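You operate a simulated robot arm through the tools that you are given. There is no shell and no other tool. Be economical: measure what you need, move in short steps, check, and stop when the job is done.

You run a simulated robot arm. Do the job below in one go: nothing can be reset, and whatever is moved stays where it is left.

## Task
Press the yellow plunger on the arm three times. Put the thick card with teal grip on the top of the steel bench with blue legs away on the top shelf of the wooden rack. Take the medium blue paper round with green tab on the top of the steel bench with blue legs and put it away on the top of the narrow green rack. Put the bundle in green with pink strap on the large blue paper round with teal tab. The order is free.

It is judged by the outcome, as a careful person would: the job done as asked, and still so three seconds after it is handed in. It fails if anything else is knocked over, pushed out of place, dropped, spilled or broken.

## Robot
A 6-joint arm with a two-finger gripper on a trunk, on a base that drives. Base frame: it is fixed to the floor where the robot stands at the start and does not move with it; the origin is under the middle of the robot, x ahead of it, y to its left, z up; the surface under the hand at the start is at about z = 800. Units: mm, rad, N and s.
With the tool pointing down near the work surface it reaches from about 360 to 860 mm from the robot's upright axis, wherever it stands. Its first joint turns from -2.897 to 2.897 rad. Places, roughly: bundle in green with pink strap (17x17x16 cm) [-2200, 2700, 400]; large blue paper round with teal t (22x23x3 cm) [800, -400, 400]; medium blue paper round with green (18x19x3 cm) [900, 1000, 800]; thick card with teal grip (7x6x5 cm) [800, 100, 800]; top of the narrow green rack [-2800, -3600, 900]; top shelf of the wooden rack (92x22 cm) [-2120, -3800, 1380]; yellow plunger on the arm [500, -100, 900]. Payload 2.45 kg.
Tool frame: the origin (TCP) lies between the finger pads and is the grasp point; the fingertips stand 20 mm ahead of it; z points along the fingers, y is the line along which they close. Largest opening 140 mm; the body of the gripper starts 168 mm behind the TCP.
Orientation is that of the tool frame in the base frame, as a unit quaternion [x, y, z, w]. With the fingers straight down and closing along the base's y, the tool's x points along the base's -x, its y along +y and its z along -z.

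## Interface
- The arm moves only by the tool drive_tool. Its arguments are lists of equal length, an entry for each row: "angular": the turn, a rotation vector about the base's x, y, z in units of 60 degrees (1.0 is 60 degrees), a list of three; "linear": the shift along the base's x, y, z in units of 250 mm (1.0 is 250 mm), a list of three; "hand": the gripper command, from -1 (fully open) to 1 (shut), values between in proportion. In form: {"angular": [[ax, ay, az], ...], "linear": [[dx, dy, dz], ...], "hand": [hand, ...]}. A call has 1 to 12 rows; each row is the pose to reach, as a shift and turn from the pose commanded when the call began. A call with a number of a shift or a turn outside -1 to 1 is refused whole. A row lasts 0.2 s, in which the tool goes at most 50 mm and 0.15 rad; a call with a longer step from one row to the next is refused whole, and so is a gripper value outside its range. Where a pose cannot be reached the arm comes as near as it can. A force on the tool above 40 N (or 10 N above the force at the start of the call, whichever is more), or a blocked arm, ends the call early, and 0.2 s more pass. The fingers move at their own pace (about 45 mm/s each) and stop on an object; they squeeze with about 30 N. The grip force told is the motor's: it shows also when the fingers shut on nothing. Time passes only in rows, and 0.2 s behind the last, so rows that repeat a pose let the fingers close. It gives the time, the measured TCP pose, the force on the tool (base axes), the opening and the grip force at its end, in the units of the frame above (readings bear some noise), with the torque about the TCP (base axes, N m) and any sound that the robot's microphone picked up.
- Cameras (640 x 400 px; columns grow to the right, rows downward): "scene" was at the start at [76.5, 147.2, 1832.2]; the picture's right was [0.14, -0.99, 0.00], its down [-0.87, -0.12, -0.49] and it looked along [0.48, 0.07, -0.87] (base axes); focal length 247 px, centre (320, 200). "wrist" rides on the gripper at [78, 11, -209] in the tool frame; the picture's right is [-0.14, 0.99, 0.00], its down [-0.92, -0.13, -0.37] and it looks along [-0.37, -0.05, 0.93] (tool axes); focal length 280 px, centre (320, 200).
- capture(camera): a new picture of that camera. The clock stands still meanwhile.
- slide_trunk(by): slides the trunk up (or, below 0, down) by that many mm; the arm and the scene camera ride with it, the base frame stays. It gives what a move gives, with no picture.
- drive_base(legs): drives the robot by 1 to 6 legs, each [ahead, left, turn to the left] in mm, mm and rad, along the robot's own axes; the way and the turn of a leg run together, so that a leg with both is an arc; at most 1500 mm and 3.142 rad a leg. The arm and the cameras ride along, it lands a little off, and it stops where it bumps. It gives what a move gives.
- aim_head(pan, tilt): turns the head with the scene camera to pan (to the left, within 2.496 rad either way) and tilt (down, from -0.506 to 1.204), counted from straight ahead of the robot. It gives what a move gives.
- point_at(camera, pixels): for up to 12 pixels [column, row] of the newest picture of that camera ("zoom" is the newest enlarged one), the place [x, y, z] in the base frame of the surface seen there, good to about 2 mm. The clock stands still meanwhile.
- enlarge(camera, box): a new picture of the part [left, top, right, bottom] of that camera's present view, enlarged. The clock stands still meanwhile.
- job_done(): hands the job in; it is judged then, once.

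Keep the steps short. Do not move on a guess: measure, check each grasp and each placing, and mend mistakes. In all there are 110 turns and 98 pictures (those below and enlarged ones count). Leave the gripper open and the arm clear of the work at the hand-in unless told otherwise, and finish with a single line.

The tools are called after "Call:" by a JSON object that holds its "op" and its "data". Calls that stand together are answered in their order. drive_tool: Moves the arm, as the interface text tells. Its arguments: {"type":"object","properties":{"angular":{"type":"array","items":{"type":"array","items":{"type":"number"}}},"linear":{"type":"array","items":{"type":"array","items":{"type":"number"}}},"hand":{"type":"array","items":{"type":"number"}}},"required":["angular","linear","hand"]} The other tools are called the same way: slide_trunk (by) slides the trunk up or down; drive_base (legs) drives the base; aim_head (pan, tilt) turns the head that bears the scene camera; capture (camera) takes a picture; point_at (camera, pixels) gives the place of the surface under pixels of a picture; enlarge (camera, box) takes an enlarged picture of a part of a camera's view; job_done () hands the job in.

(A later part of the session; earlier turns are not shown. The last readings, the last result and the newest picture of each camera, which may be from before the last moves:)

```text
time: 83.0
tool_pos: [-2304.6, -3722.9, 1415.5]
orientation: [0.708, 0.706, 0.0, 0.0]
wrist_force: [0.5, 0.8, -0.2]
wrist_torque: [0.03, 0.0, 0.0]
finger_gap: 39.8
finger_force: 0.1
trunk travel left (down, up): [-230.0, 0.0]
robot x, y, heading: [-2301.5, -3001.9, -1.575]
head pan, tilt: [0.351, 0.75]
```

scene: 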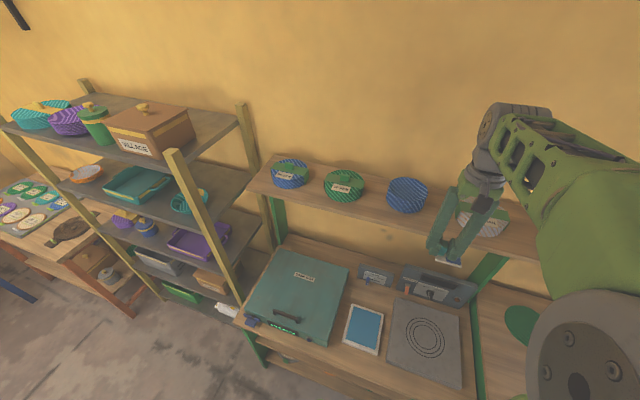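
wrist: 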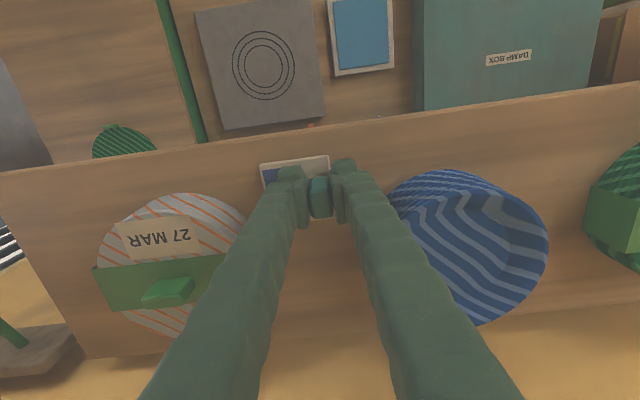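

Released. I lift straight up, back off and check.

Call:
{"op": "drive_tool", "data": {"angular": [[0, 0, 0], [0, 0, 0], [0, 0, 0], [0, 0, 0], [0, 0, 0], [0, 0, 0], [0, 0, 0], [0, 0, 0]], "linear": [[0, 0, 0.06], [0, 0, 0.2], [0, 0, 0.32], [0, 0.18, 0.32], [0, 0.36, 0.32], [0, 0.54, 0.32], [0, 0.72, 0.32], [0, 0.9, 0.32]], "hand": [0.43, 0.43, 0.43, 0.43, 0.43, 0, -1, -1]}}

Call:
{"op": "capture", "data": {"camera": "wrist"}}

Call:
{"op": "capture", "data": {"camera": "scene"}}

```text
time: 84.8
tool_pos: [-2302.0, -3497.3, 1494.5]
orientation: [0.708, 0.706, 0.0, 0.0]
wrist_force: [-0.1, 0.1, 0.9]
wrist_torque: [-0.12, -0.02, 0.03]
finger_gap: 109.1
finger_force: 0.1
trunk travel left (down, up): [-230.0, 0.0]
robot x, y, heading: [-2303.9, -3001.8, -1.577]
head pan, tilt: [0.351, 0.75]
```

```text
63 pictures are left
```

wrist: 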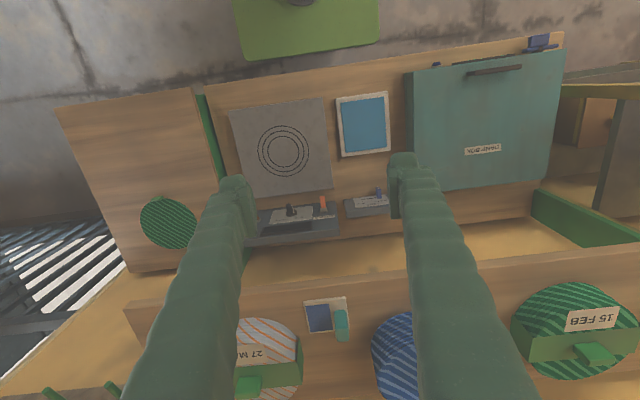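

```text
62 pictures are left
```

scene: 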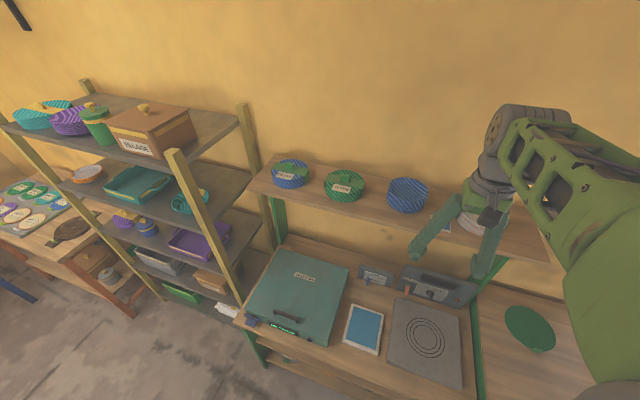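

The card stands on the shelf. While here I measure the green rack's top and the round lying on it.

Call:
{"op": "point_at", "data": {"camera": "wrist", "pixels": [[62, 112], [190, 90], [212, 250], [132, 268], [168, 222], [145, 210], [195, 235], [155, 200], [130, 150], [175, 248], [100, 180]]}}

Call:
{"op": "enlarge", "data": {"camera": "wrist", "box": [40, 80, 240, 280]}}

```text
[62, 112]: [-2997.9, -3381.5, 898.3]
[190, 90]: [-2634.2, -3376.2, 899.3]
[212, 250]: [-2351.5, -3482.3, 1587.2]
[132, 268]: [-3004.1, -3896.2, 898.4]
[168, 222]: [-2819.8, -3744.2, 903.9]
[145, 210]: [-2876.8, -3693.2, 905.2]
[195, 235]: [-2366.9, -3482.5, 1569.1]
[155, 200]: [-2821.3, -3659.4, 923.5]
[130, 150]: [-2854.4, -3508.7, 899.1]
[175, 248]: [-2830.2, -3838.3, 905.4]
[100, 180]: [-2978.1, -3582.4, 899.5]
```

```text
2.00 times, centred on (140, 180) of wrist
```

zoom: 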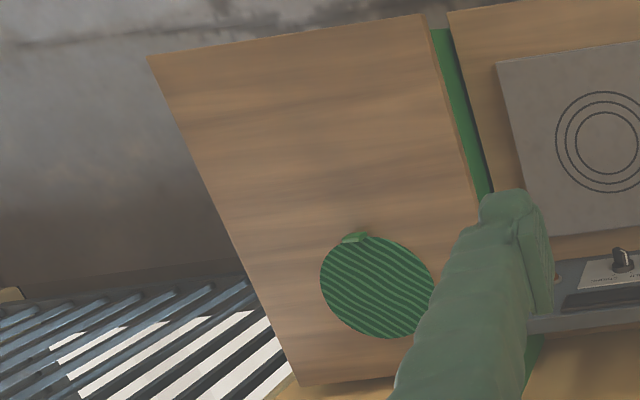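

The rack top is x −3000…−2630, y −3380…−3900, z 899, with a green round at the back; free spot around (−2815,−3505). Now back to the bench for the medium blue round.

Call:
{"op": "drive_base", "data": {"legs": [[-250, 0, 0], [0, 1100, 0], [0, 1060, 0], [-1400, 0, 0], [-1350, 0, 0], [-900, 0, 0]]}}

Call:
{"op": "drive_tool", "data": {"angular": [[0, 0, 0], [0, 0, 0], [0, 0, 0], [0, 0, 0], [0, 0, 0], [0, 0, 0]], "linear": [[0, 0, -0.16], [0, 0, -0.32], [0, 0, -0.48], [0, 0, -0.64], [0, 0, -0.8], [0, 0, -0.98]], "hand": [-1, -1, -1, -1, -1, -1]}}

```text
time: 122.5
tool_pos: [-52.3, 344.8, 1493.8]
orientation: [0.723, 0.691, 0.0, 0.0]
wrist_force: [0.1, 0.7, -0.4]
wrist_torque: [-0.05, -0.02, 0.01]
finger_gap: 139.8
finger_force: 0.0
trunk travel left (down, up): [-230.0, 0.0]
robot x, y, heading: [-37.6, 840.6, -1.619]
head pan, tilt: [0.351, 0.75]
```

```text
time: 123.9
tool_pos: [-50.5, 342.4, 1246.6]
orientation: [0.723, 0.691, 0.0, 0.001]
wrist_force: [0.2, -0.4, -0.7]
wrist_torque: [0.03, 0.0, 0.02]
finger_gap: 139.9
finger_force: 0.1
trunk travel left (down, up): [-230.0, 0.0]
robot x, y, heading: [-32.1, 835.2, -1.62]
head pan, tilt: [0.351, 0.75]
```

Now turn to face the bench and look.

Call:
{"op": "drive_base", "data": {"legs": [[0, 0, 1.62]]}}

Call:
{"op": "aim_head", "data": {"pan": 0.3, "tilt": 1.0}}

Call:
{"op": "capture", "data": {"camera": "scene"}}

```text
time: 128.2
tool_pos: [462.7, 834.2, 1246.1]
orientation: [0.009, 1.0, 0.0, 0.0]
wrist_force: [0.0, -0.3, 0.3]
wrist_torque: [0.01, -0.03, 0.01]
finger_gap: 140.2
finger_force: 0.1
trunk travel left (down, up): [-230.0, 0.0]
robot x, y, heading: [-32.9, 841.9, -0.025]
head pan, tilt: [0.351, 0.75]
```

```text
time: 128.9
tool_pos: [463.4, 833.9, 1247.4]
orientation: [0.011, 1.0, 0.0, 0.0]
wrist_force: [0.2, 0.0, 0.1]
wrist_torque: [0.0, -0.02, 0.0]
finger_gap: 140.3
finger_force: 0.0
trunk travel left (down, up): [-230.0, 0.0]
robot x, y, heading: [-37.4, 838.5, -0.025]
head pan, tilt: [0.3, 1.0]
```

```text
60 pictures are left
```

scene: 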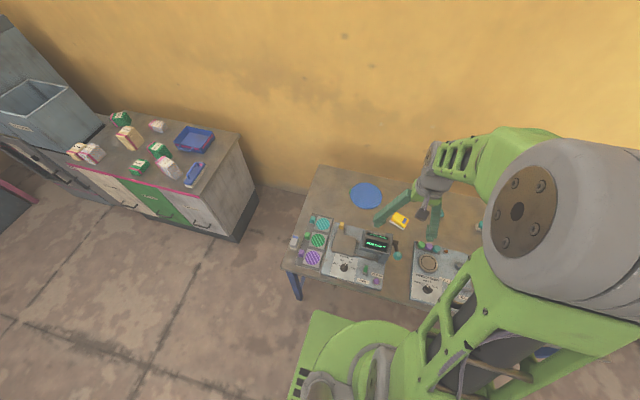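

Call:
{"op": "enlarge", "data": {"camera": "scene", "box": [280, 155, 440, 305]}}

Call:
{"op": "point_at", "data": {"camera": "scene", "pixels": [[366, 194], [350, 189], [384, 197], [372, 210], [400, 299], [300, 272], [330, 318], [376, 240]]}}

```text
2.67 times, centred on (360, 230) of scene
```

zoom: 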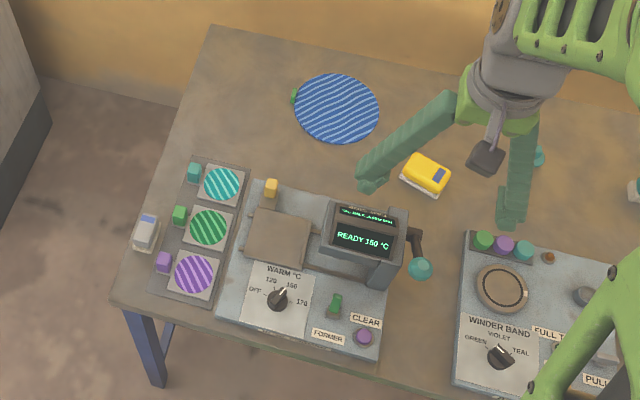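

```text
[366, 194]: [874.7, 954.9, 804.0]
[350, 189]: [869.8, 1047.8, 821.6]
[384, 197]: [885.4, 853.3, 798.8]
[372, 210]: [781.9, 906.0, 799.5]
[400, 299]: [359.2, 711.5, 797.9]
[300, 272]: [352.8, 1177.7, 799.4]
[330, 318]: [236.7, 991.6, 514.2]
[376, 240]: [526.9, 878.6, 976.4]
```

The bench's front edge is x≈360. I go 95 ahead, 160 left, and bring the gripper above the round's tab at (870,1047).

Call:
{"op": "drive_base", "data": {"legs": [[0, 160, 0.025], [95, 0, 0]]}}

Call:
{"op": "slide_trunk", "data": {"by": -130}}

```text
time: 131.7
tool_pos: [559.3, 1006.1, 1247.3]
orientation: [-0.003, 1.0, 0.0, -0.001]
wrist_force: [0.8, 0.5, -0.2]
wrist_torque: [-0.01, 0.05, 0.0]
finger_gap: 139.9
finger_force: 0.2
trunk travel left (down, up): [-230.0, 0.0]
robot x, y, heading: [56.4, 1002.8, -0.002]
head pan, tilt: [0.3, 1.0]
```

```text
time: 133.3
tool_pos: [558.0, 1007.3, 1116.5]
orientation: [-0.002, 1.0, -0.001, 0.0]
wrist_force: [0.0, -0.3, 0.2]
wrist_torque: [-0.01, 0.0, 0.01]
finger_gap: 140.4
finger_force: 0.1
trunk travel left (down, up): [-100.0, 130.0]
robot x, y, heading: [60.4, 998.7, -0.004]
head pan, tilt: [0.3, 1.0]
```

Call:
{"op": "drive_tool", "data": {"angular": [[0, 0, 0], [0, 0, 0], [0, 0, 0], [0, 0, 0], [0, 0, 0], [0, 0, 0], [0, 0, 0]], "linear": [[0.18, 0.03, 0], [0.36, 0.06, 0], [0.54, 0.09, 0], [0.72, 0.12, 0], [0.88, 0.15, -0.1], [0.92, 0.16, -0.28], [0.92, 0.16, -0.46]], "hand": [0, 0, 0, 0, 0, 0, 0]}}

Call:
{"op": "capture", "data": {"camera": "wrist"}}

```text
time: 134.9
tool_pos: [788.2, 1044.0, 1004.7]
orientation: [-0.003, 1.0, 0.0, 0.001]
wrist_force: [-0.2, -0.5, -0.1]
wrist_torque: [-0.02, 0.03, -0.02]
finger_gap: 70.0
finger_force: 0.2
trunk travel left (down, up): [-100.0, 130.0]
robot x, y, heading: [60.7, 994.6, -0.001]
head pan, tilt: [0.3, 1.0]
```

```text
58 pictures are left
```

wrist: 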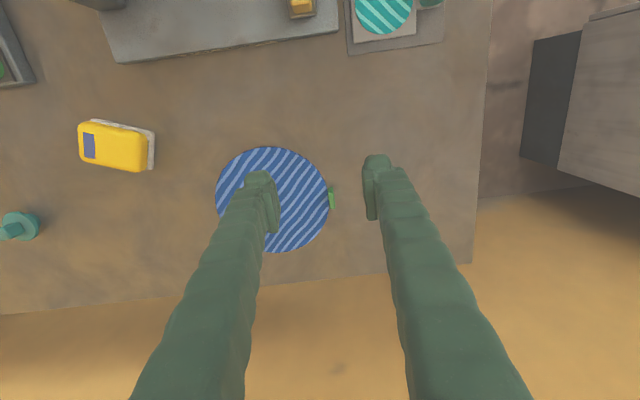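

Call:
{"op": "enlarge", "data": {"camera": "wrist", "box": [290, 160, 370, 230]}}

Call:
{"op": "point_at", "data": {"camera": "zoom", "pixels": [[330, 230], [330, 300], [335, 380], [320, 300], [342, 300], [290, 300], [400, 300], [330, 250], [335, 360], [300, 200]]}}

Call:
{"op": "enlarge", "data": {"camera": "scene", "box": [290, 150, 390, 230]}}

```text
5.71 times, centred on (330, 195) of wrist
```

zoom: 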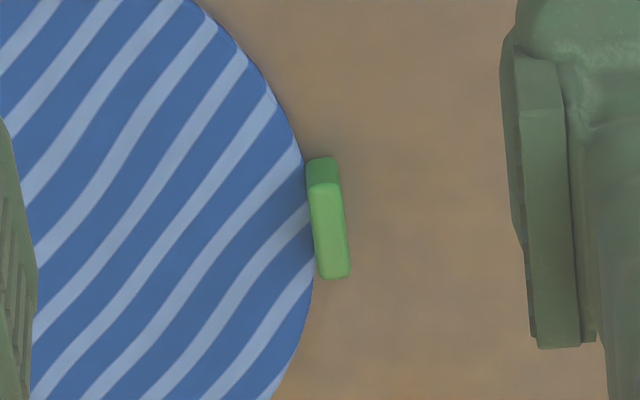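

```text
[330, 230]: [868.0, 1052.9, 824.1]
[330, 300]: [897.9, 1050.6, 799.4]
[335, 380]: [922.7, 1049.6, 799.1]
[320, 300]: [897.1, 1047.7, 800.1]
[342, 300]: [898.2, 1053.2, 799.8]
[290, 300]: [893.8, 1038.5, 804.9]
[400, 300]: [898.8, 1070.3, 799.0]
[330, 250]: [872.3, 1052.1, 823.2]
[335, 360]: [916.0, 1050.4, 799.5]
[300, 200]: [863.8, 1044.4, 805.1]
```

```text
5.00 times, centred on (340, 190) of scene
```

zoom: 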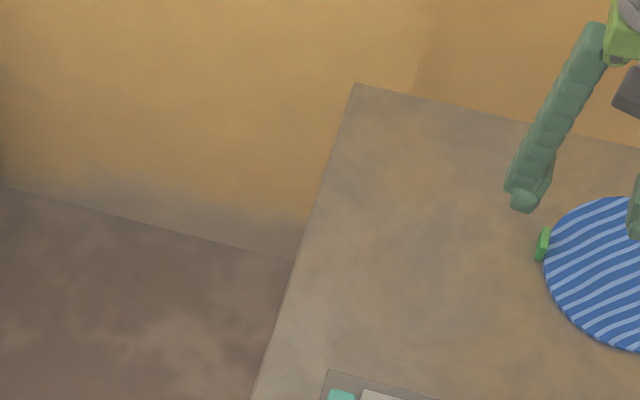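

The tab is upright, ~7 mm thin along y, centre (869,1052), top z 824, with the paper at 805. I go over it and down to z≈850.

Call:
{"op": "drive_tool", "data": {"angular": [[0, 0, 0.04], [0, 0, 0.04], [0, 0, 0.04], [0, 0, 0.04], [0, 0, 0.04], [0, 0, 0.04]], "linear": [[0.16, 0.015, 0], [0.32, 0.03, 0], [0.32, 0.03, -0.18], [0.32, 0.03, -0.36], [0.32, 0.03, -0.52], [0.32, 0.03, -0.62]], "hand": [0, 0, 0, 0, 0, 0]}}

Call:
{"op": "capture", "data": {"camera": "wrist"}}

```text
time: 136.3
tool_pos: [872.1, 1054.1, 845.7]
orientation: [-0.024, 1.0, 0.0, 0.0]
wrist_force: [0.2, 0.0, 0.2]
wrist_torque: [0.0, -0.02, 0.01]
finger_gap: 69.9
finger_force: 0.0
trunk travel left (down, up): [-100.0, 130.0]
robot x, y, heading: [63.1, 997.6, -0.001]
head pan, tilt: [0.3, 1.0]
```

```text
55 pictures are left
```

wrist: 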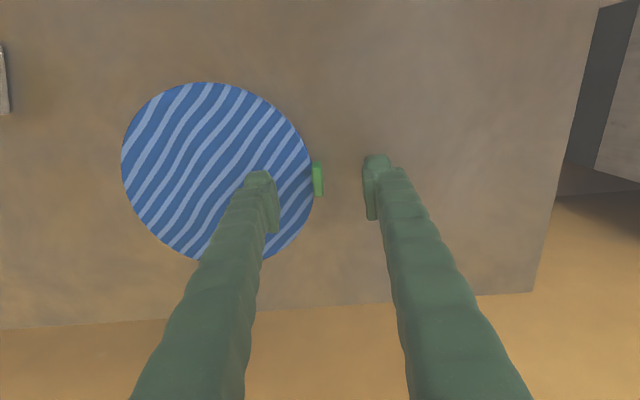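

Aligned. I go down 17 mm and close.

Call:
{"op": "drive_tool", "data": {"angular": [[0, 0, 0], [0, 0, 0], [0, 0, 0], [0, 0, 0], [0, 0, 0], [0, 0, 0], [0, 0, 0]], "linear": [[0, -0.004, -0.04], [-0.004, -0.006, -0.068], [-0.004, -0.006, -0.068], [-0.004, -0.006, -0.068], [-0.004, -0.006, -0.068], [-0.004, -0.006, -0.068], [-0.004, -0.006, -0.068]], "hand": [0, 0, 1, 1, 1, 1, 1]}}

Call:
{"op": "capture", "data": {"camera": "wrist"}}

```text
time: 137.9
tool_pos: [868.6, 1052.8, 829.1]
orientation: [-0.025, 1.0, 0.0, 0.0]
wrist_force: [-0.4, 0.5, -0.9]
wrist_torque: [0.03, -0.01, 0.03]
finger_gap: 7.0
finger_force: 30.2
trunk travel left (down, up): [-100.0, 130.0]
robot x, y, heading: [62.1, 1000.8, 0.0]
head pan, tilt: [0.3, 1.0]
```

```text
54 pictures are left
```

wrist: 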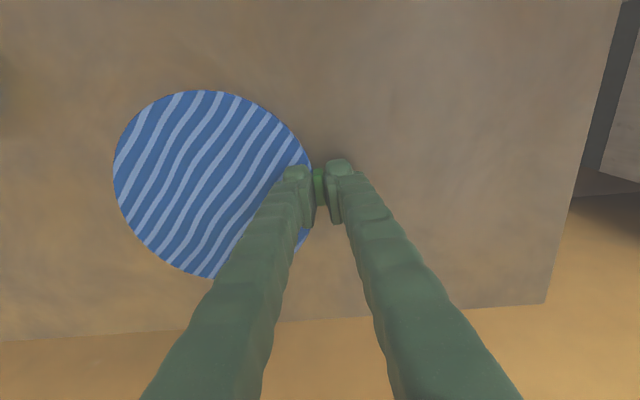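

Tab held at 7 mm. Lift slowly.

Call:
{"op": "drive_tool", "data": {"angular": [[0, 0, 0], [0, 0, 0], [0, 0, 0], [0, 0, 0], [0, 0, 0], [0, 0, 0], [0, 0, 0], [0, 0, 0], [0, 0, 0], [0, 0, 0]], "linear": [[0, 0, 0.04], [0, 0, 0.1], [0, 0, 0.2], [0, 0, 0.32], [0, 0, 0.46], [0, 0, 0.6], [0, 0, 0.74], [0, 0, 0.86], [0, 0, 0.96], [0, 0, 1.0]], "hand": [1, 1, 1, 1, 1, 1, 1, 1, 1, 1]}}

Call:
{"op": "capture", "data": {"camera": "wrist"}}

Call:
{"op": "enlarge", "data": {"camera": "scene", "box": [280, 140, 440, 240]}}

```text
time: 140.1
tool_pos: [867.5, 1052.3, 1081.0]
orientation: [-0.024, 1.0, -0.001, 0.0]
wrist_force: [1.1, 0.2, -0.2]
wrist_torque: [0.01, -0.03, 0.0]
finger_gap: 7.1
finger_force: 30.3
trunk travel left (down, up): [-100.0, 130.0]
robot x, y, heading: [59.2, 1001.8, 0.003]
head pan, tilt: [0.3, 1.0]
```

```text
53 pictures are left
```

wrist: 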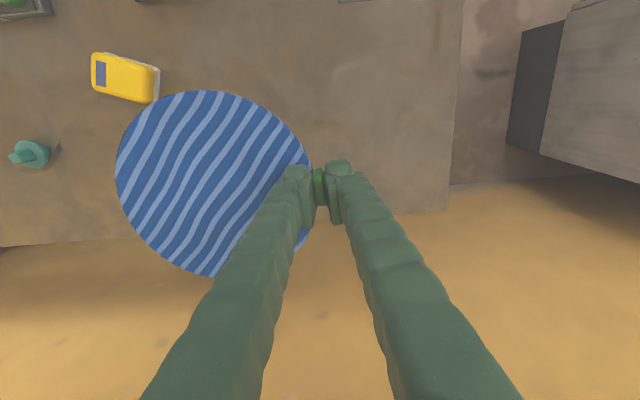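

```text
4.00 times, centred on (360, 190) of scene
```

zoom: 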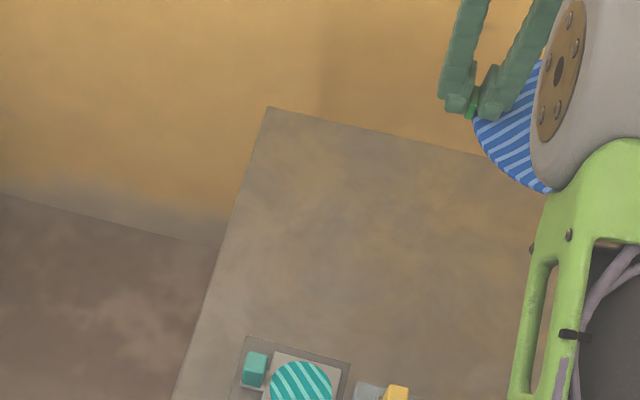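

The round is held level. I draw the arm in.

Call:
{"op": "drive_tool", "data": {"angular": [[0, 0, 0], [0, 0, 0], [0, 0, 0], [0, 0, 0], [0, 0, 0], [0, 0, 0], [0, 0, 0]], "linear": [[-0.15, 0, 0.05], [-0.3, 0, 0.1], [-0.45, 0, 0.1], [-0.6, 0, 0.1], [-0.75, 0, 0.1], [-0.88, 0, 0.1], [-1.0, 0, 0.1]], "hand": [1, 1, 1, 1, 1, 1, 1]}}

Call:
{"op": "drive_tool", "data": {"angular": [[0, 0, 0], [0, 0, 0], [0, 0, 0], [0, 0, 0]], "linear": [[-0.15, 0, 0], [-0.3, 0, 0], [-0.45, 0, 0], [-0.55, 0, 0]], "hand": [1, 1, 1, 1]}}

Call:
{"op": "drive_base", "data": {"legs": [[-190, 0, 0], [0, 0, -1.5708]]}}

```text
time: 141.7
tool_pos: [616.0, 1052.4, 1107.7]
orientation: [-0.024, 1.0, 0.0, -0.001]
wrist_force: [0.8, 0.0, 0.6]
wrist_torque: [0.0, 0.0, 0.01]
finger_gap: 7.2
finger_force: 30.1
trunk travel left (down, up): [-100.0, 130.0]
robot x, y, heading: [58.4, 998.7, 0.004]
head pan, tilt: [0.3, 1.0]
```

```text
time: 142.7
tool_pos: [479.9, 1050.8, 1105.1]
orientation: [-0.023, 1.0, -0.001, 0.0]
wrist_force: [0.4, 0.4, -0.4]
wrist_torque: [0.01, -0.02, -0.02]
finger_gap: 7.0
finger_force: 30.2
trunk travel left (down, up): [-100.0, 130.0]
robot x, y, heading: [58.7, 995.4, -0.004]
head pan, tilt: [0.3, 1.0]
```

```text
time: 148.1
tool_pos: [-78.2, 578.6, 1106.8]
orientation: [0.689, 0.724, 0.0, 0.0]
wrist_force: [-0.1, 0.3, -0.2]
wrist_torque: [-0.01, 0.01, 0.02]
finger_gap: 7.1
finger_force: 30.4
trunk travel left (down, up): [-100.0, 130.0]
robot x, y, heading: [-131.2, 998.4, -1.57]
head pan, tilt: [0.3, 1.0]
```

Now drive to the racks again.

Call:
{"op": "drive_base", "data": {"legs": [[1250, 0, 0], [1250, 0, 0], [1250, 0, 0], [0, -1000, 0], [0, -1000, 0]]}}

Call:
{"op": "aim_head", "data": {"pan": -0.6, "tilt": 0.8}}

Call:
{"op": "capture", "data": {"camera": "scene"}}

```text
time: 183.7
tool_pos: [-2114.9, -3137.8, 1105.5]
orientation: [0.689, 0.725, 0.001, 0.0]
wrist_force: [1.0, 0.3, 0.6]
wrist_torque: [0.02, -0.02, -0.01]
finger_gap: 7.0
finger_force: 29.8
trunk travel left (down, up): [-100.0, 130.0]
robot x, y, heading: [-2172.9, -2718.0, -1.568]
head pan, tilt: [0.3, 1.0]
```

```text
time: 184.9
tool_pos: [-2116.5, -3136.9, 1106.8]
orientation: [0.689, 0.725, 0.001, 0.0]
wrist_force: [-0.5, 0.8, 0.6]
wrist_torque: [0.02, 0.01, 0.05]
finger_gap: 7.0
finger_force: 30.1
trunk travel left (down, up): [-100.0, 130.0]
robot x, y, heading: [-2168.5, -2718.1, -1.564]
head pan, tilt: [-0.6, 0.799]
```

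```text
51 pictures are left
```

scene: 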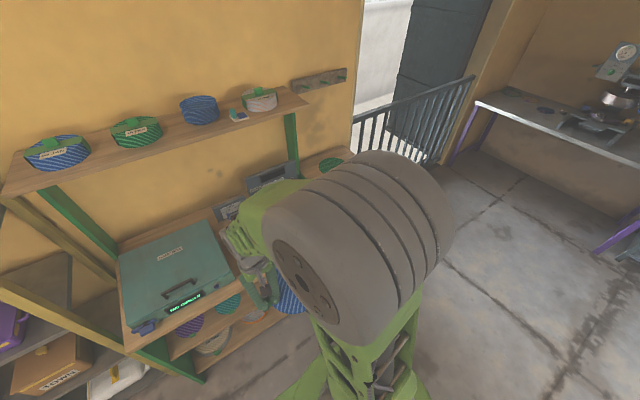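

The way right is clear and the card still stands. I move 600 right and 190 ahead.

Call:
{"op": "drive_base", "data": {"legs": [[0, -600, -0.005], [190, 0, 0]]}}

Call:
{"op": "aim_head", "data": {"pan": 0.45, "tilt": 0.95}}

Call:
{"op": "capture", "data": {"camera": "wrist"}}

Call:
{"op": "capture", "data": {"camera": "scene"}}

```text
time: 191.8
tool_pos: [-2720.5, -3331.1, 1104.4]
orientation: [0.69, 0.724, 0.0, -0.001]
wrist_force: [-0.1, 0.3, -0.3]
wrist_torque: [0.06, -0.03, 0.0]
finger_gap: 7.2
finger_force: 29.4
trunk travel left (down, up): [-100.0, 130.0]
robot x, y, heading: [-2772.6, -2910.3, -1.567]
head pan, tilt: [-0.6, 0.799]
```

```text
time: 193.1
tool_pos: [-2721.3, -3331.3, 1104.7]
orientation: [0.69, 0.724, 0.0, 0.0]
wrist_force: [-0.3, 0.0, -0.8]
wrist_torque: [0.01, -0.03, 0.01]
finger_gap: 7.2
finger_force: 29.9
trunk travel left (down, up): [-100.0, 130.0]
robot x, y, heading: [-2773.5, -2909.8, -1.563]
head pan, tilt: [0.45, 0.949]
```

```text
50 pictures are left
```

wrist: 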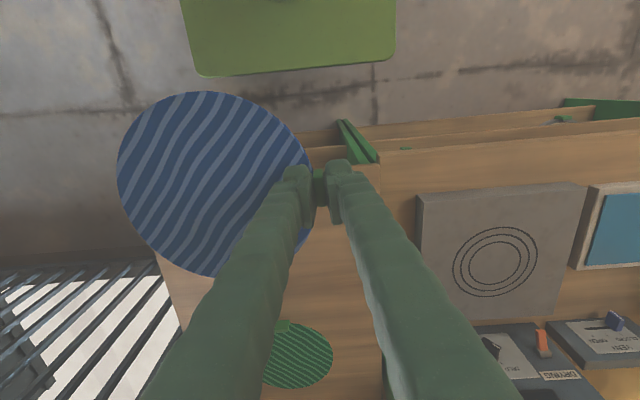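

```text
49 pictures are left
```

scene: 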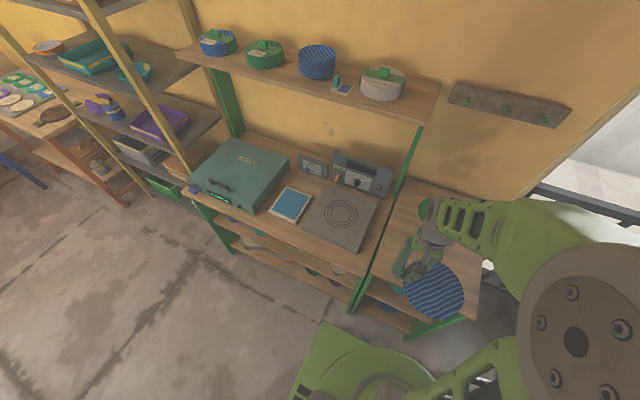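

Now 170 mm forward over the rack top, then down to ~20 mm above it.

Call:
{"op": "drive_tool", "data": {"angular": [[0, 0, 0], [0, 0, 0], [0, 0, 0], [0, 0, 0], [0, 0, 0], [0, 0, 0], [0, 0, 0], [0, 0, 0]], "linear": [[0, -0.18, 0], [0, -0.36, 0], [0, -0.54, 0], [0, -0.68, 0], [0, -0.68, -0.16], [0, -0.68, -0.32], [0, -0.68, -0.48], [0, -0.68, -0.62]], "hand": [1, 1, 1, 1, 1, 1, 1, 1]}}

Call:
{"op": "capture", "data": {"camera": "wrist"}}

Call:
{"op": "enlarge", "data": {"camera": "scene", "box": [340, 160, 500, 340]}}

```text
time: 194.9
tool_pos: [-2719.4, -3498.8, 948.7]
orientation: [0.69, 0.724, 0.001, 0.0]
wrist_force: [-0.2, 0.0, -0.5]
wrist_torque: [0.02, -0.03, 0.0]
finger_gap: 7.2
finger_force: 30.4
trunk travel left (down, up): [-100.0, 130.0]
robot x, y, heading: [-2776.2, -2914.4, -1.568]
head pan, tilt: [0.45, 0.949]
```

```text
48 pictures are left
```

wrist: 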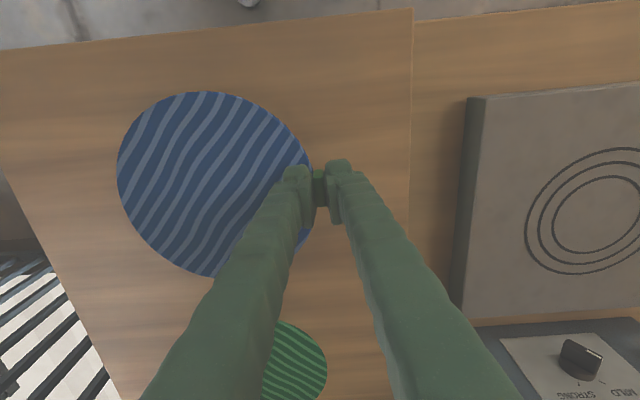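

```text
2.22 times, centred on (420, 250) of scene
```

zoom: 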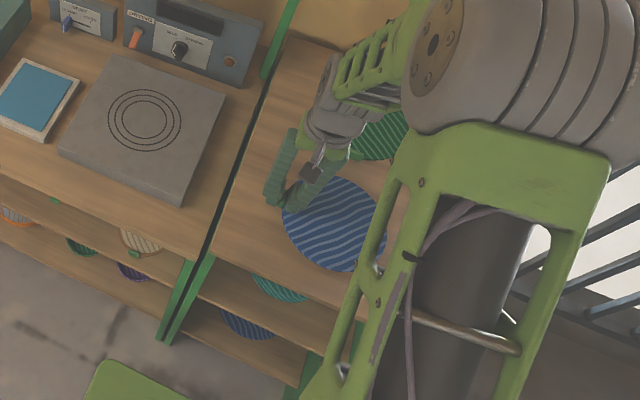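

It lies over the free front part of the rack top. I lower 19 mm, release, then lift.

Call:
{"op": "drive_tool", "data": {"angular": [[0, 0, 0], [0, 0, 0], [0, 0, 0], [0, 0, 0], [0, 0, 0], [0, 0, 0]], "linear": [[0, 0, -0.04], [0, 0, -0.078], [0, 0, -0.078], [0, 0, -0.078], [0, 0, -0.078], [0, 0, -0.078]], "hand": [1, 1, 1, 0.5, 0.3, 0.3]}}

Call:
{"op": "drive_tool", "data": {"angular": [[0, 0, 0], [0, 0, 0], [0, 0, 0], [0, 0, 0], [0, 0, 0], [0, 0, 0], [0, 0, 0], [0, 0, 0]], "linear": [[0, 0, 0.06], [0, 0, 0.2], [0, 0, 0.38], [0, 0, 0.56], [0, 0, 0.74], [0, 0.18, 0.8], [0, 0.36, 0.8], [0, 0.54, 0.8]], "hand": [0.3, 0.3, 0.3, 0.3, -1, -1, -1, -1]}}

Call:
{"op": "capture", "data": {"camera": "wrist"}}

```text
time: 196.3
tool_pos: [-2718.7, -3500.2, 930.7]
orientation: [0.69, 0.724, 0.001, 0.0]
wrist_force: [-0.2, 0.2, 0.1]
wrist_torque: [0.0, 0.02, -0.03]
finger_gap: 49.0
finger_force: 0.1
trunk travel left (down, up): [-100.0, 130.0]
robot x, y, heading: [-2773.2, -2909.3, -1.572]
head pan, tilt: [0.45, 0.949]
```

```text
time: 198.1
tool_pos: [-2720.6, -3364.1, 1132.8]
orientation: [0.69, 0.724, 0.0, 0.0]
wrist_force: [-1.3, 0.1, 0.4]
wrist_torque: [-0.04, -0.03, -0.04]
finger_gap: 137.9
finger_force: 0.0
trunk travel left (down, up): [-100.0, 130.0]
robot x, y, heading: [-2772.9, -2913.1, -1.563]
head pan, tilt: [0.45, 0.949]
```

```text
46 pictures are left
```

wrist: 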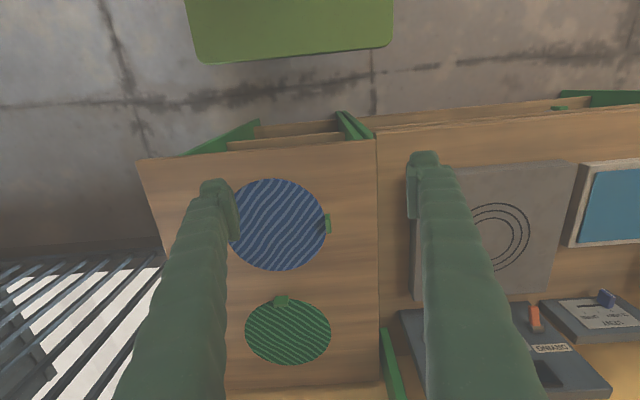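

Placed well. Next the bundle: back along the same way to about (−130, 1000).

Call:
{"op": "drive_base", "data": {"legs": [[-160, 0, 0], [0, 1300, 0], [0, 1300, 0], [-1250, 0, 0], [-1250, 0, 0], [-1250, 0, 0]]}}

Call:
{"op": "aim_head", "data": {"pan": -2.2, "tilt": 0.5}}

Call:
{"op": "capture", "data": {"camera": "scene"}}

```text
time: 239.6
tool_pos: [-69.7, 575.6, 1133.4]
orientation: [0.696, 0.718, 0.0, 0.0]
wrist_force: [-0.3, 0.8, 0.1]
wrist_torque: [-0.03, -0.03, -0.03]
finger_gap: 140.0
finger_force: 0.0
trunk travel left (down, up): [-100.0, 130.0]
robot x, y, heading: [-115.0, 1030.0, -1.588]
head pan, tilt: [0.45, 0.949]
```

```text
time: 242.0
tool_pos: [-69.7, 575.4, 1132.7]
orientation: [0.696, 0.718, 0.0, 0.0]
wrist_force: [-0.6, 0.5, 0.1]
wrist_torque: [0.0, -0.02, -0.02]
finger_gap: 140.0
finger_force: 0.1
trunk travel left (down, up): [-100.0, 130.0]
robot x, y, heading: [-111.7, 1030.7, -1.589]
head pan, tilt: [-2.201, 0.499]
```

```text
45 pictures are left
```

scene: 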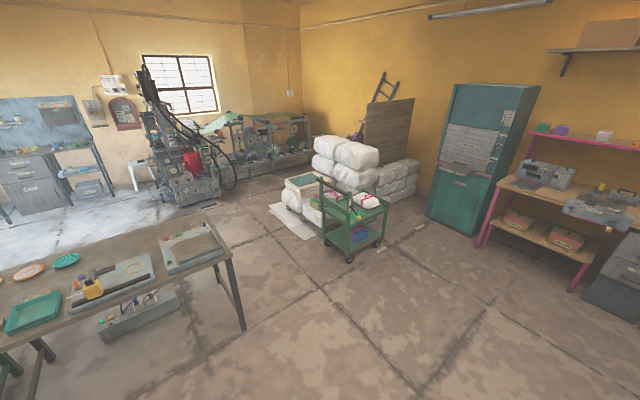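

Call:
{"op": "enlarge", "data": {"camera": "scene", "box": [260, 160, 400, 270]}}

Call:
{"op": "point_at", "data": {"camera": "scene", "pixels": [[243, 328], [230, 253], [207, 212], [350, 262], [324, 247], [380, 245], [282, 205], [305, 238]]}}

```text
3.64 times, centred on (330, 215) of scene
```

zoom: 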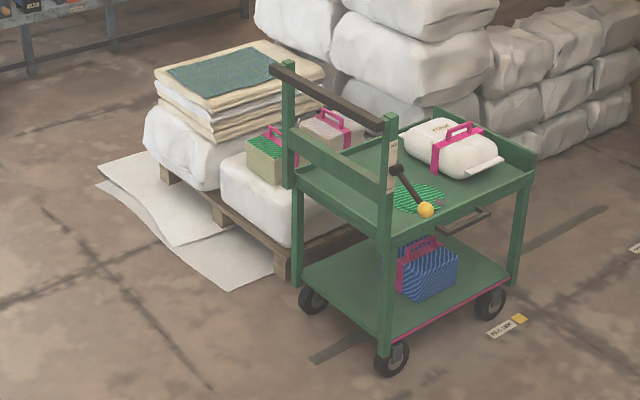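

```text
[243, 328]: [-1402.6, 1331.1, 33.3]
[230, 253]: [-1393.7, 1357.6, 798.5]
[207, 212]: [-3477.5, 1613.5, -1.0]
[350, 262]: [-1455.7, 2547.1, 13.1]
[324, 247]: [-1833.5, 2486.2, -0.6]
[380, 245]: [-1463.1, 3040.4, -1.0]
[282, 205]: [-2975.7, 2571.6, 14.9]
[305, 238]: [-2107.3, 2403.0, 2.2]
```

Two bundles show on the pallet; I measure them, the sheet under the pallet and the table.

Call:
{"op": "point_at", "data": {"camera": "zoom", "pixels": [[265, 148], [265, 170], [285, 130], [335, 125], [328, 135], [230, 288], [130, 183], [98, 186], [275, 265], [245, 190], [250, 180], [285, 275]]}}

Call:
{"op": "enlarge", "data": {"camera": "scene", "box": [305, 180, 365, 230]}}

```text
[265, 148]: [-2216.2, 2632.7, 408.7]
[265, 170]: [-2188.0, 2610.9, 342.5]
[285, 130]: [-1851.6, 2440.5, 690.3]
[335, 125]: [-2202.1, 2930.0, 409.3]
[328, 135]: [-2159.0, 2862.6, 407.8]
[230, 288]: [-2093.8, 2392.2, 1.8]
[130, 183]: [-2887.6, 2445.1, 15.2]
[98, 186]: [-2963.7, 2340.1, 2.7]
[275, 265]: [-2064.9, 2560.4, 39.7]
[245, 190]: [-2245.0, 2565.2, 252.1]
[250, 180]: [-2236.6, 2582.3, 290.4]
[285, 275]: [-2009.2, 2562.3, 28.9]
```

```text
8.00 times, centred on (335, 205) of scene
```

zoom: 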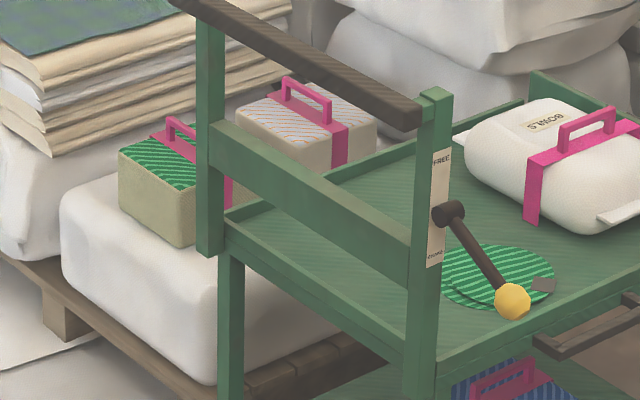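

The green bundle sits at about (−2200,2650), top z 409, with a pink handle. I'll drive round the table's north end and park south of it at (−2200, 2000), then face it.

Call:
{"op": "drive_base", "data": {"legs": [[-970, 0, 0.018], [0, -1050, 0], [0, -1040, 0], [0, 0, 3.1416]]}}

Call:
{"op": "aim_head", "data": {"pan": 0.4, "tilt": 1.0}}

Call:
{"op": "capture", "data": {"camera": "scene"}}

Call:
{"op": "capture", "data": {"camera": "wrist"}}

```text
refused: 3.1416 is not a number from -3.14159 to 3.14159
```

```text
time: 244.3
tool_pos: [-69.6, 575.5, 1132.6]
orientation: [0.696, 0.718, -0.001, -0.001]
wrist_force: [-0.9, -0.7, -0.3]
wrist_torque: [0.0, -0.04, 0.01]
finger_gap: 140.0
finger_force: 0.1
trunk travel left (down, up): [-100.0, 130.0]
robot x, y, heading: [-113.4, 1031.0, -1.583]
head pan, tilt: [0.4, 1.0]
```

```text
42 pictures are left
```

scene: 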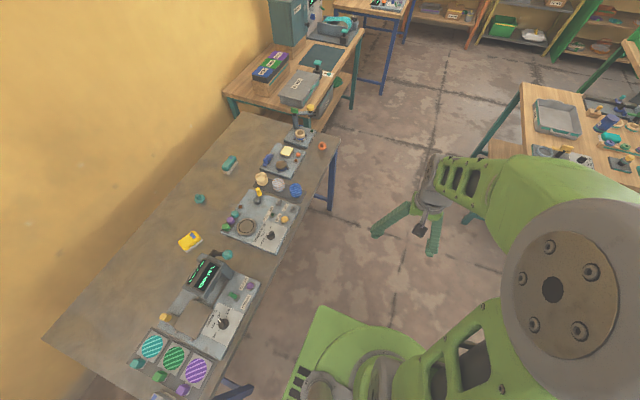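

```text
41 pictures are left
```

wrist: 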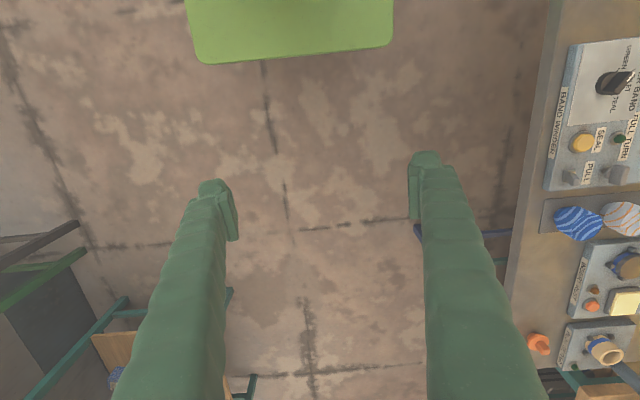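

The turn was just over the limit; I repeat with 3.14.

Call:
{"op": "drive_base", "data": {"legs": [[-970, 0, 0.013], [0, -1050, 0], [0, -1040, 0], [0, 0, 3.14]]}}

Call:
{"op": "capture", "data": {"camera": "scene"}}

Call:
{"op": "capture", "data": {"camera": "wrist"}}

```text
time: 274.6
tool_pos: [-2200.8, 2489.8, 1132.2]
orientation: [0.713, -0.701, 0.001, 0.0]
wrist_force: [0.5, 0.3, -0.1]
wrist_torque: [0.01, 0.0, -0.01]
finger_gap: 140.0
finger_force: 0.0
trunk travel left (down, up): [-100.0, 130.0]
robot x, y, heading: [-2164.2, 2034.0, 1.542]
head pan, tilt: [0.4, 1.0]
```

```text
40 pictures are left
```

scene: 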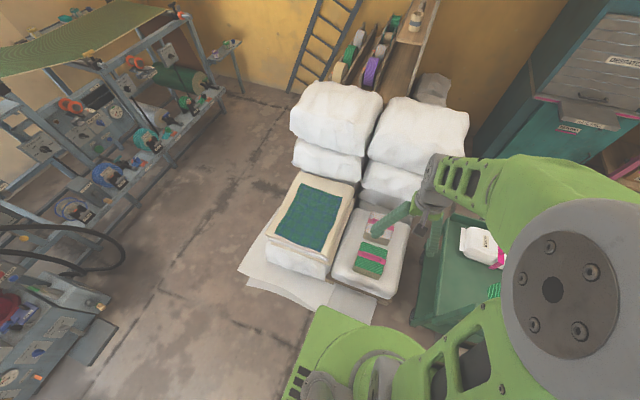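

```text
39 pictures are left
```

wrist: 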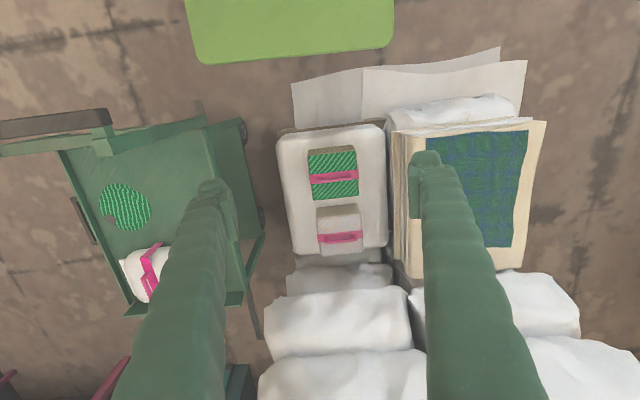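

The bundle with its pink strap and handle is at wrist (334,178); the handle runs along x. I zoom in and measure.

Call:
{"op": "enlarge", "data": {"camera": "wrist", "box": [290, 130, 380, 220]}}

Call:
{"op": "point_at", "data": {"camera": "zoom", "pixels": [[310, 195], [280, 198], [350, 190], [260, 200], [375, 185], [310, 230], [310, 150], [250, 260], [430, 60], [180, 190], [440, 200], [330, 340]]}}

```text
4.44 times, centred on (335, 175) of wrist
```

zoom: 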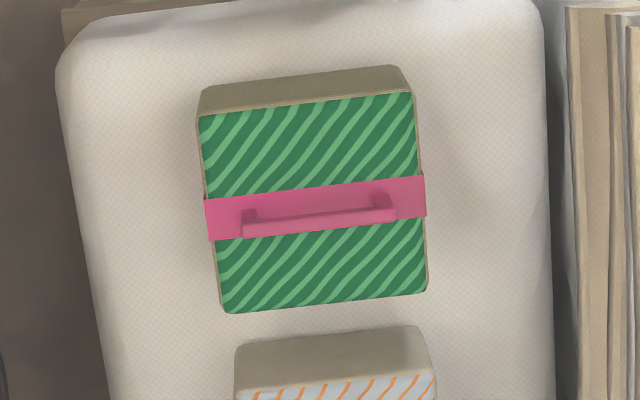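

```text
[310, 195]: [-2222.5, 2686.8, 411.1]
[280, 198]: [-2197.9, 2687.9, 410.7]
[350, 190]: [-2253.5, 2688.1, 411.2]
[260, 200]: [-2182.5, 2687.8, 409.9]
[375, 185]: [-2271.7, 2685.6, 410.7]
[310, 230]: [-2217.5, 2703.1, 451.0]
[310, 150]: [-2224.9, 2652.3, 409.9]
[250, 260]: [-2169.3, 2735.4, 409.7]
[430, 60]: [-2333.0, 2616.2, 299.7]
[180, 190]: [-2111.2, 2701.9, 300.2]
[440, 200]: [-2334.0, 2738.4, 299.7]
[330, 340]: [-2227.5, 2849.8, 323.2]
```

The bundle's destination lies under a table top, so it must finally be held with the tool horizontal. Plan: lift it from above by the handle, turn it 90° on the spot on the bale, then re-grasp along the bar from the front. First I lower the trunk and turn the tool 90°.

Call:
{"op": "slide_trunk", "data": {"by": -100}}

Call:
{"op": "drive_tool", "data": {"angular": [[0, 0, 0.12], [0, 0, 0.24], [0, 0, 0.36], [0, 0, 0.48], [0, 0, 0.6], [0, 0, 0.75]], "linear": [[0, 0.1, 0], [-0.02, 0.25, 0], [-0.04, 0.4, 0], [-0.06, 0.55, 0], [-0.075, 0.7, 0], [-0.075, 0.8, 0]], "hand": [-1, -1, -1, -1, -1, -1]}}

Call:
{"op": "drive_tool", "data": {"angular": [[0, 0, 0.12], [0, 0, 0.24], [0, 0, 0.36], [0, 0, 0.48], [0, 0, 0.6], [0, 0, 0.75]], "linear": [[0, 0, -0.18], [0, 0, -0.36], [0, 0, -0.54], [0, 0, -0.7], [0, 0, -0.84], [0, 0, -1.0]], "hand": [-0.2, -0.2, -0.2, -0.2, -0.2, -0.2]}}

Call:
{"op": "capture", "data": {"camera": "wrist"}}

```text
time: 275.9
tool_pos: [-2201.1, 2489.6, 1032.7]
orientation: [0.714, -0.7, -0.001, 0.0]
wrist_force: [0.7, -0.9, 0.7]
wrist_torque: [0.01, 0.02, -0.01]
finger_gap: 139.9
finger_force: 0.1
trunk travel left (down, up): [0.0, 230.0]
robot x, y, heading: [-2161.9, 2030.8, 1.54]
head pan, tilt: [0.4, 1.0]
```

```text
refused: row 6 steps farther than a row can; nothing moved
```

```text
refused: row 6 steps farther than a row can; nothing moved
```

```text
37 pictures are left
```

wrist: 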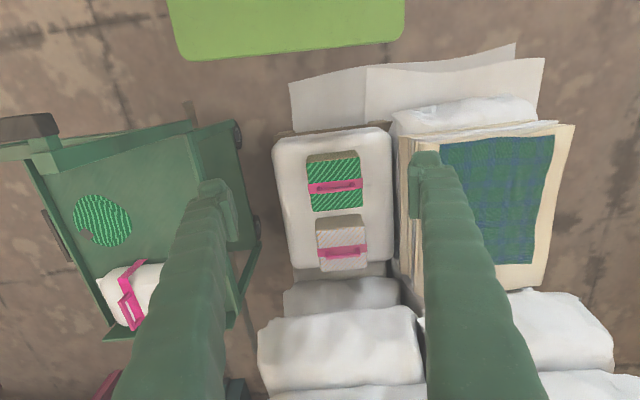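

One row turned a hair too far; I use even steps.

Call:
{"op": "drive_tool", "data": {"angular": [[0, 0, 0.125], [0, 0, 0.25], [0, 0, 0.375], [0, 0, 0.5], [0, 0, 0.625], [0, 0, 0.75]], "linear": [[0, 0.1, 0], [-0.02, 0.25, 0], [-0.04, 0.4, 0], [-0.06, 0.55, 0], [-0.075, 0.7, 0], [-0.075, 0.8, 0]], "hand": [-1, -1, -1, -1, -1, -1]}}

Call:
{"op": "drive_tool", "data": {"angular": [[0, 0, 0.125], [0, 0, 0.25], [0, 0, 0.375], [0, 0, 0.5], [0, 0, 0.625], [0, 0, 0.75]], "linear": [[0, 0, -0.18], [0, 0, -0.36], [0, 0, -0.54], [0, 0, -0.7], [0, 0, -0.84], [0, 0, -1.0]], "hand": [-0.2, -0.2, -0.2, -0.2, -0.2, -0.2]}}

Call:
{"op": "capture", "data": {"camera": "wrist"}}

```text
time: 277.3
tool_pos: [-2223.7, 2688.8, 1032.8]
orientation: [0.928, -0.373, 0.001, 0.001]
wrist_force: [0.0, 0.0, -0.6]
wrist_torque: [-0.03, 0.01, 0.02]
finger_gap: 140.0
finger_force: 0.0
trunk travel left (down, up): [0.0, 230.0]
robot x, y, heading: [-2159.1, 2034.9, 1.542]
head pan, tilt: [0.4, 1.0]
```

```text
time: 278.7
tool_pos: [-2219.9, 2688.2, 781.6]
orientation: [1.0, 0.011, 0.0, 0.0]
wrist_force: [0.0, 0.3, 0.9]
wrist_torque: [0.02, 0.0, -0.03]
finger_gap: 83.9
finger_force: 0.0
trunk travel left (down, up): [0.0, 230.0]
robot x, y, heading: [-2161.0, 2030.9, 1.544]
head pan, tilt: [0.4, 1.0]
```

```text
36 pictures are left
```

wrist: 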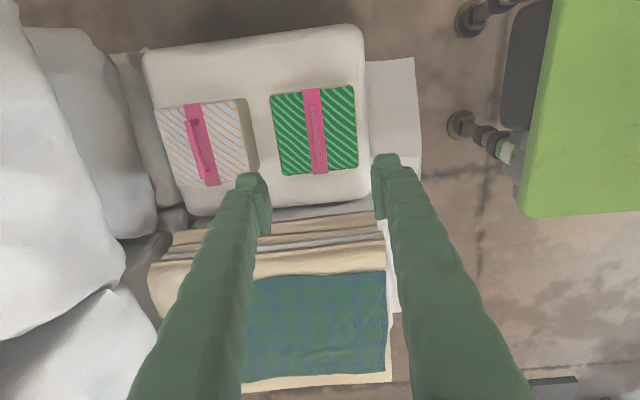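

Handle is aligned with the fingers. Down 250 more, then look.

Call:
{"op": "drive_tool", "data": {"angular": [[0, 0, 0], [0, 0, 0], [0, 0, 0], [0, 0, 0], [0, 0, 0], [0, 0, 0]], "linear": [[0, 0.02, -0.18], [0, 0.04, -0.36], [0, 0.045, -0.54], [0, 0.045, -0.72], [0, 0.045, -0.88], [0, 0.045, -1.0]], "hand": [0.2, 0.2, 0.2, 0.2, 0.2, 0.2]}}

Call:
{"op": "capture", "data": {"camera": "wrist"}}

Call:
{"op": "point_at", "data": {"camera": "wrist", "pixels": [[320, 140], [322, 160], [318, 120], [322, 180], [310, 140], [330, 140]]}}

```text
time: 280.1
tool_pos: [-2221.3, 2700.0, 532.2]
orientation: [1.0, 0.01, -0.001, -0.001]
wrist_force: [0.3, 0.0, -0.5]
wrist_torque: [-0.01, 0.0, 0.01]
finger_gap: 55.8
finger_force: 0.1
trunk travel left (down, up): [0.0, 230.0]
robot x, y, heading: [-2161.9, 2035.1, 1.539]
head pan, tilt: [0.4, 1.0]
```

```text
35 pictures are left
```

wrist: 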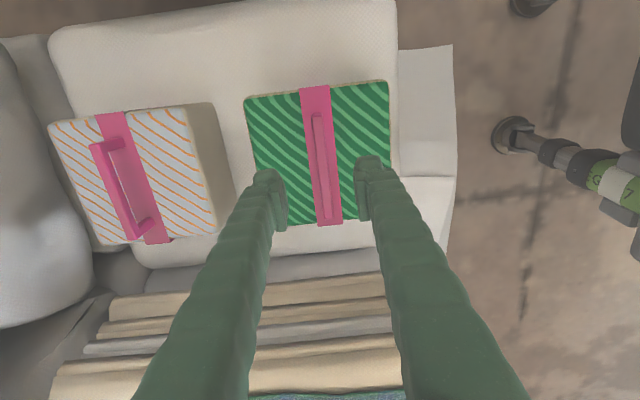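

```text
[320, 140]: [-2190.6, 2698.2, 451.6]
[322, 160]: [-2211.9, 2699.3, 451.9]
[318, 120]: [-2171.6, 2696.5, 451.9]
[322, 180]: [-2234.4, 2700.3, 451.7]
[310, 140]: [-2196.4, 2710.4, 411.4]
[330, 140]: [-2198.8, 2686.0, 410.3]
```

Bar top is z 452 at y≈2699. I turn −4.5°, go down to z≈441 and close.

Call:
{"op": "drive_tool", "data": {"angular": [[0, 0, -0.04], [0, 0, -0.075], [0, 0, -0.075], [0, 0, -0.075], [0, 0, -0.075], [0, 0, -0.075], [0, 0, -0.075], [0, 0, -0.075]], "linear": [[0, 0, -0.14], [0, 0, -0.26], [0, 0, -0.34], [0, 0, -0.364], [0, 0, -0.364], [0, 0, -0.364], [0, 0, -0.364], [0, 0, -0.364]], "hand": [0.2, 0.2, 0.2, 0.2, 1, 1, 1, 1]}}

Call:
{"op": "drive_tool", "data": {"angular": [[0, 0, 0], [0, 0, 0], [0, 0, 0], [0, 0, 0], [0, 0, 0], [0, 0, 0]], "linear": [[0, 0, 0.04], [0, 0, 0.1], [0, 0, 0.2], [0, 0, 0.3], [0, 0, 0.36], [0, 0, 0.4]], "hand": [1, 1, 1, 1, 1, 1]}}

Call:
{"op": "capture", "data": {"camera": "wrist"}}

```text
time: 281.9
tool_pos: [-2219.7, 2700.5, 443.9]
orientation: [1.0, -0.03, 0.0, 0.0]
wrist_force: [-0.3, 0.2, -1.0]
wrist_torque: [0.06, -0.2, 0.12]
finger_gap: 7.7
finger_force: 29.8
trunk travel left (down, up): [0.0, 230.0]
robot x, y, heading: [-2161.2, 2036.8, 1.543]
head pan, tilt: [0.4, 1.0]
```

```text
time: 283.3
tool_pos: [-2219.2, 2701.0, 540.4]
orientation: [1.0, -0.03, 0.001, 0.001]
wrist_force: [0.2, 0.8, -8.0]
wrist_torque: [0.0, -0.06, -0.03]
finger_gap: 7.5
finger_force: 30.5
trunk travel left (down, up): [0.0, 230.0]
robot x, y, heading: [-2159.2, 2035.7, 1.541]
head pan, tilt: [0.4, 1.0]
```

```text
34 pictures are left
```

wrist: 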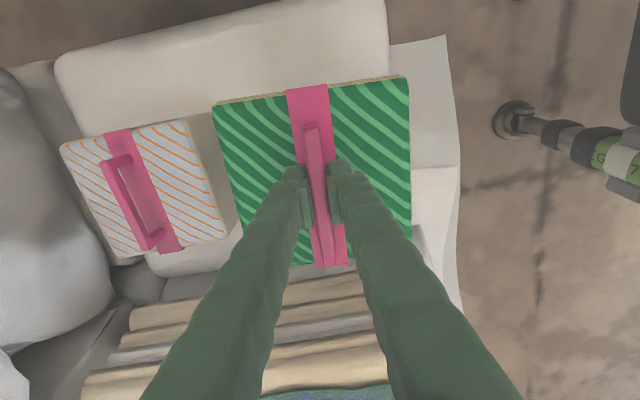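

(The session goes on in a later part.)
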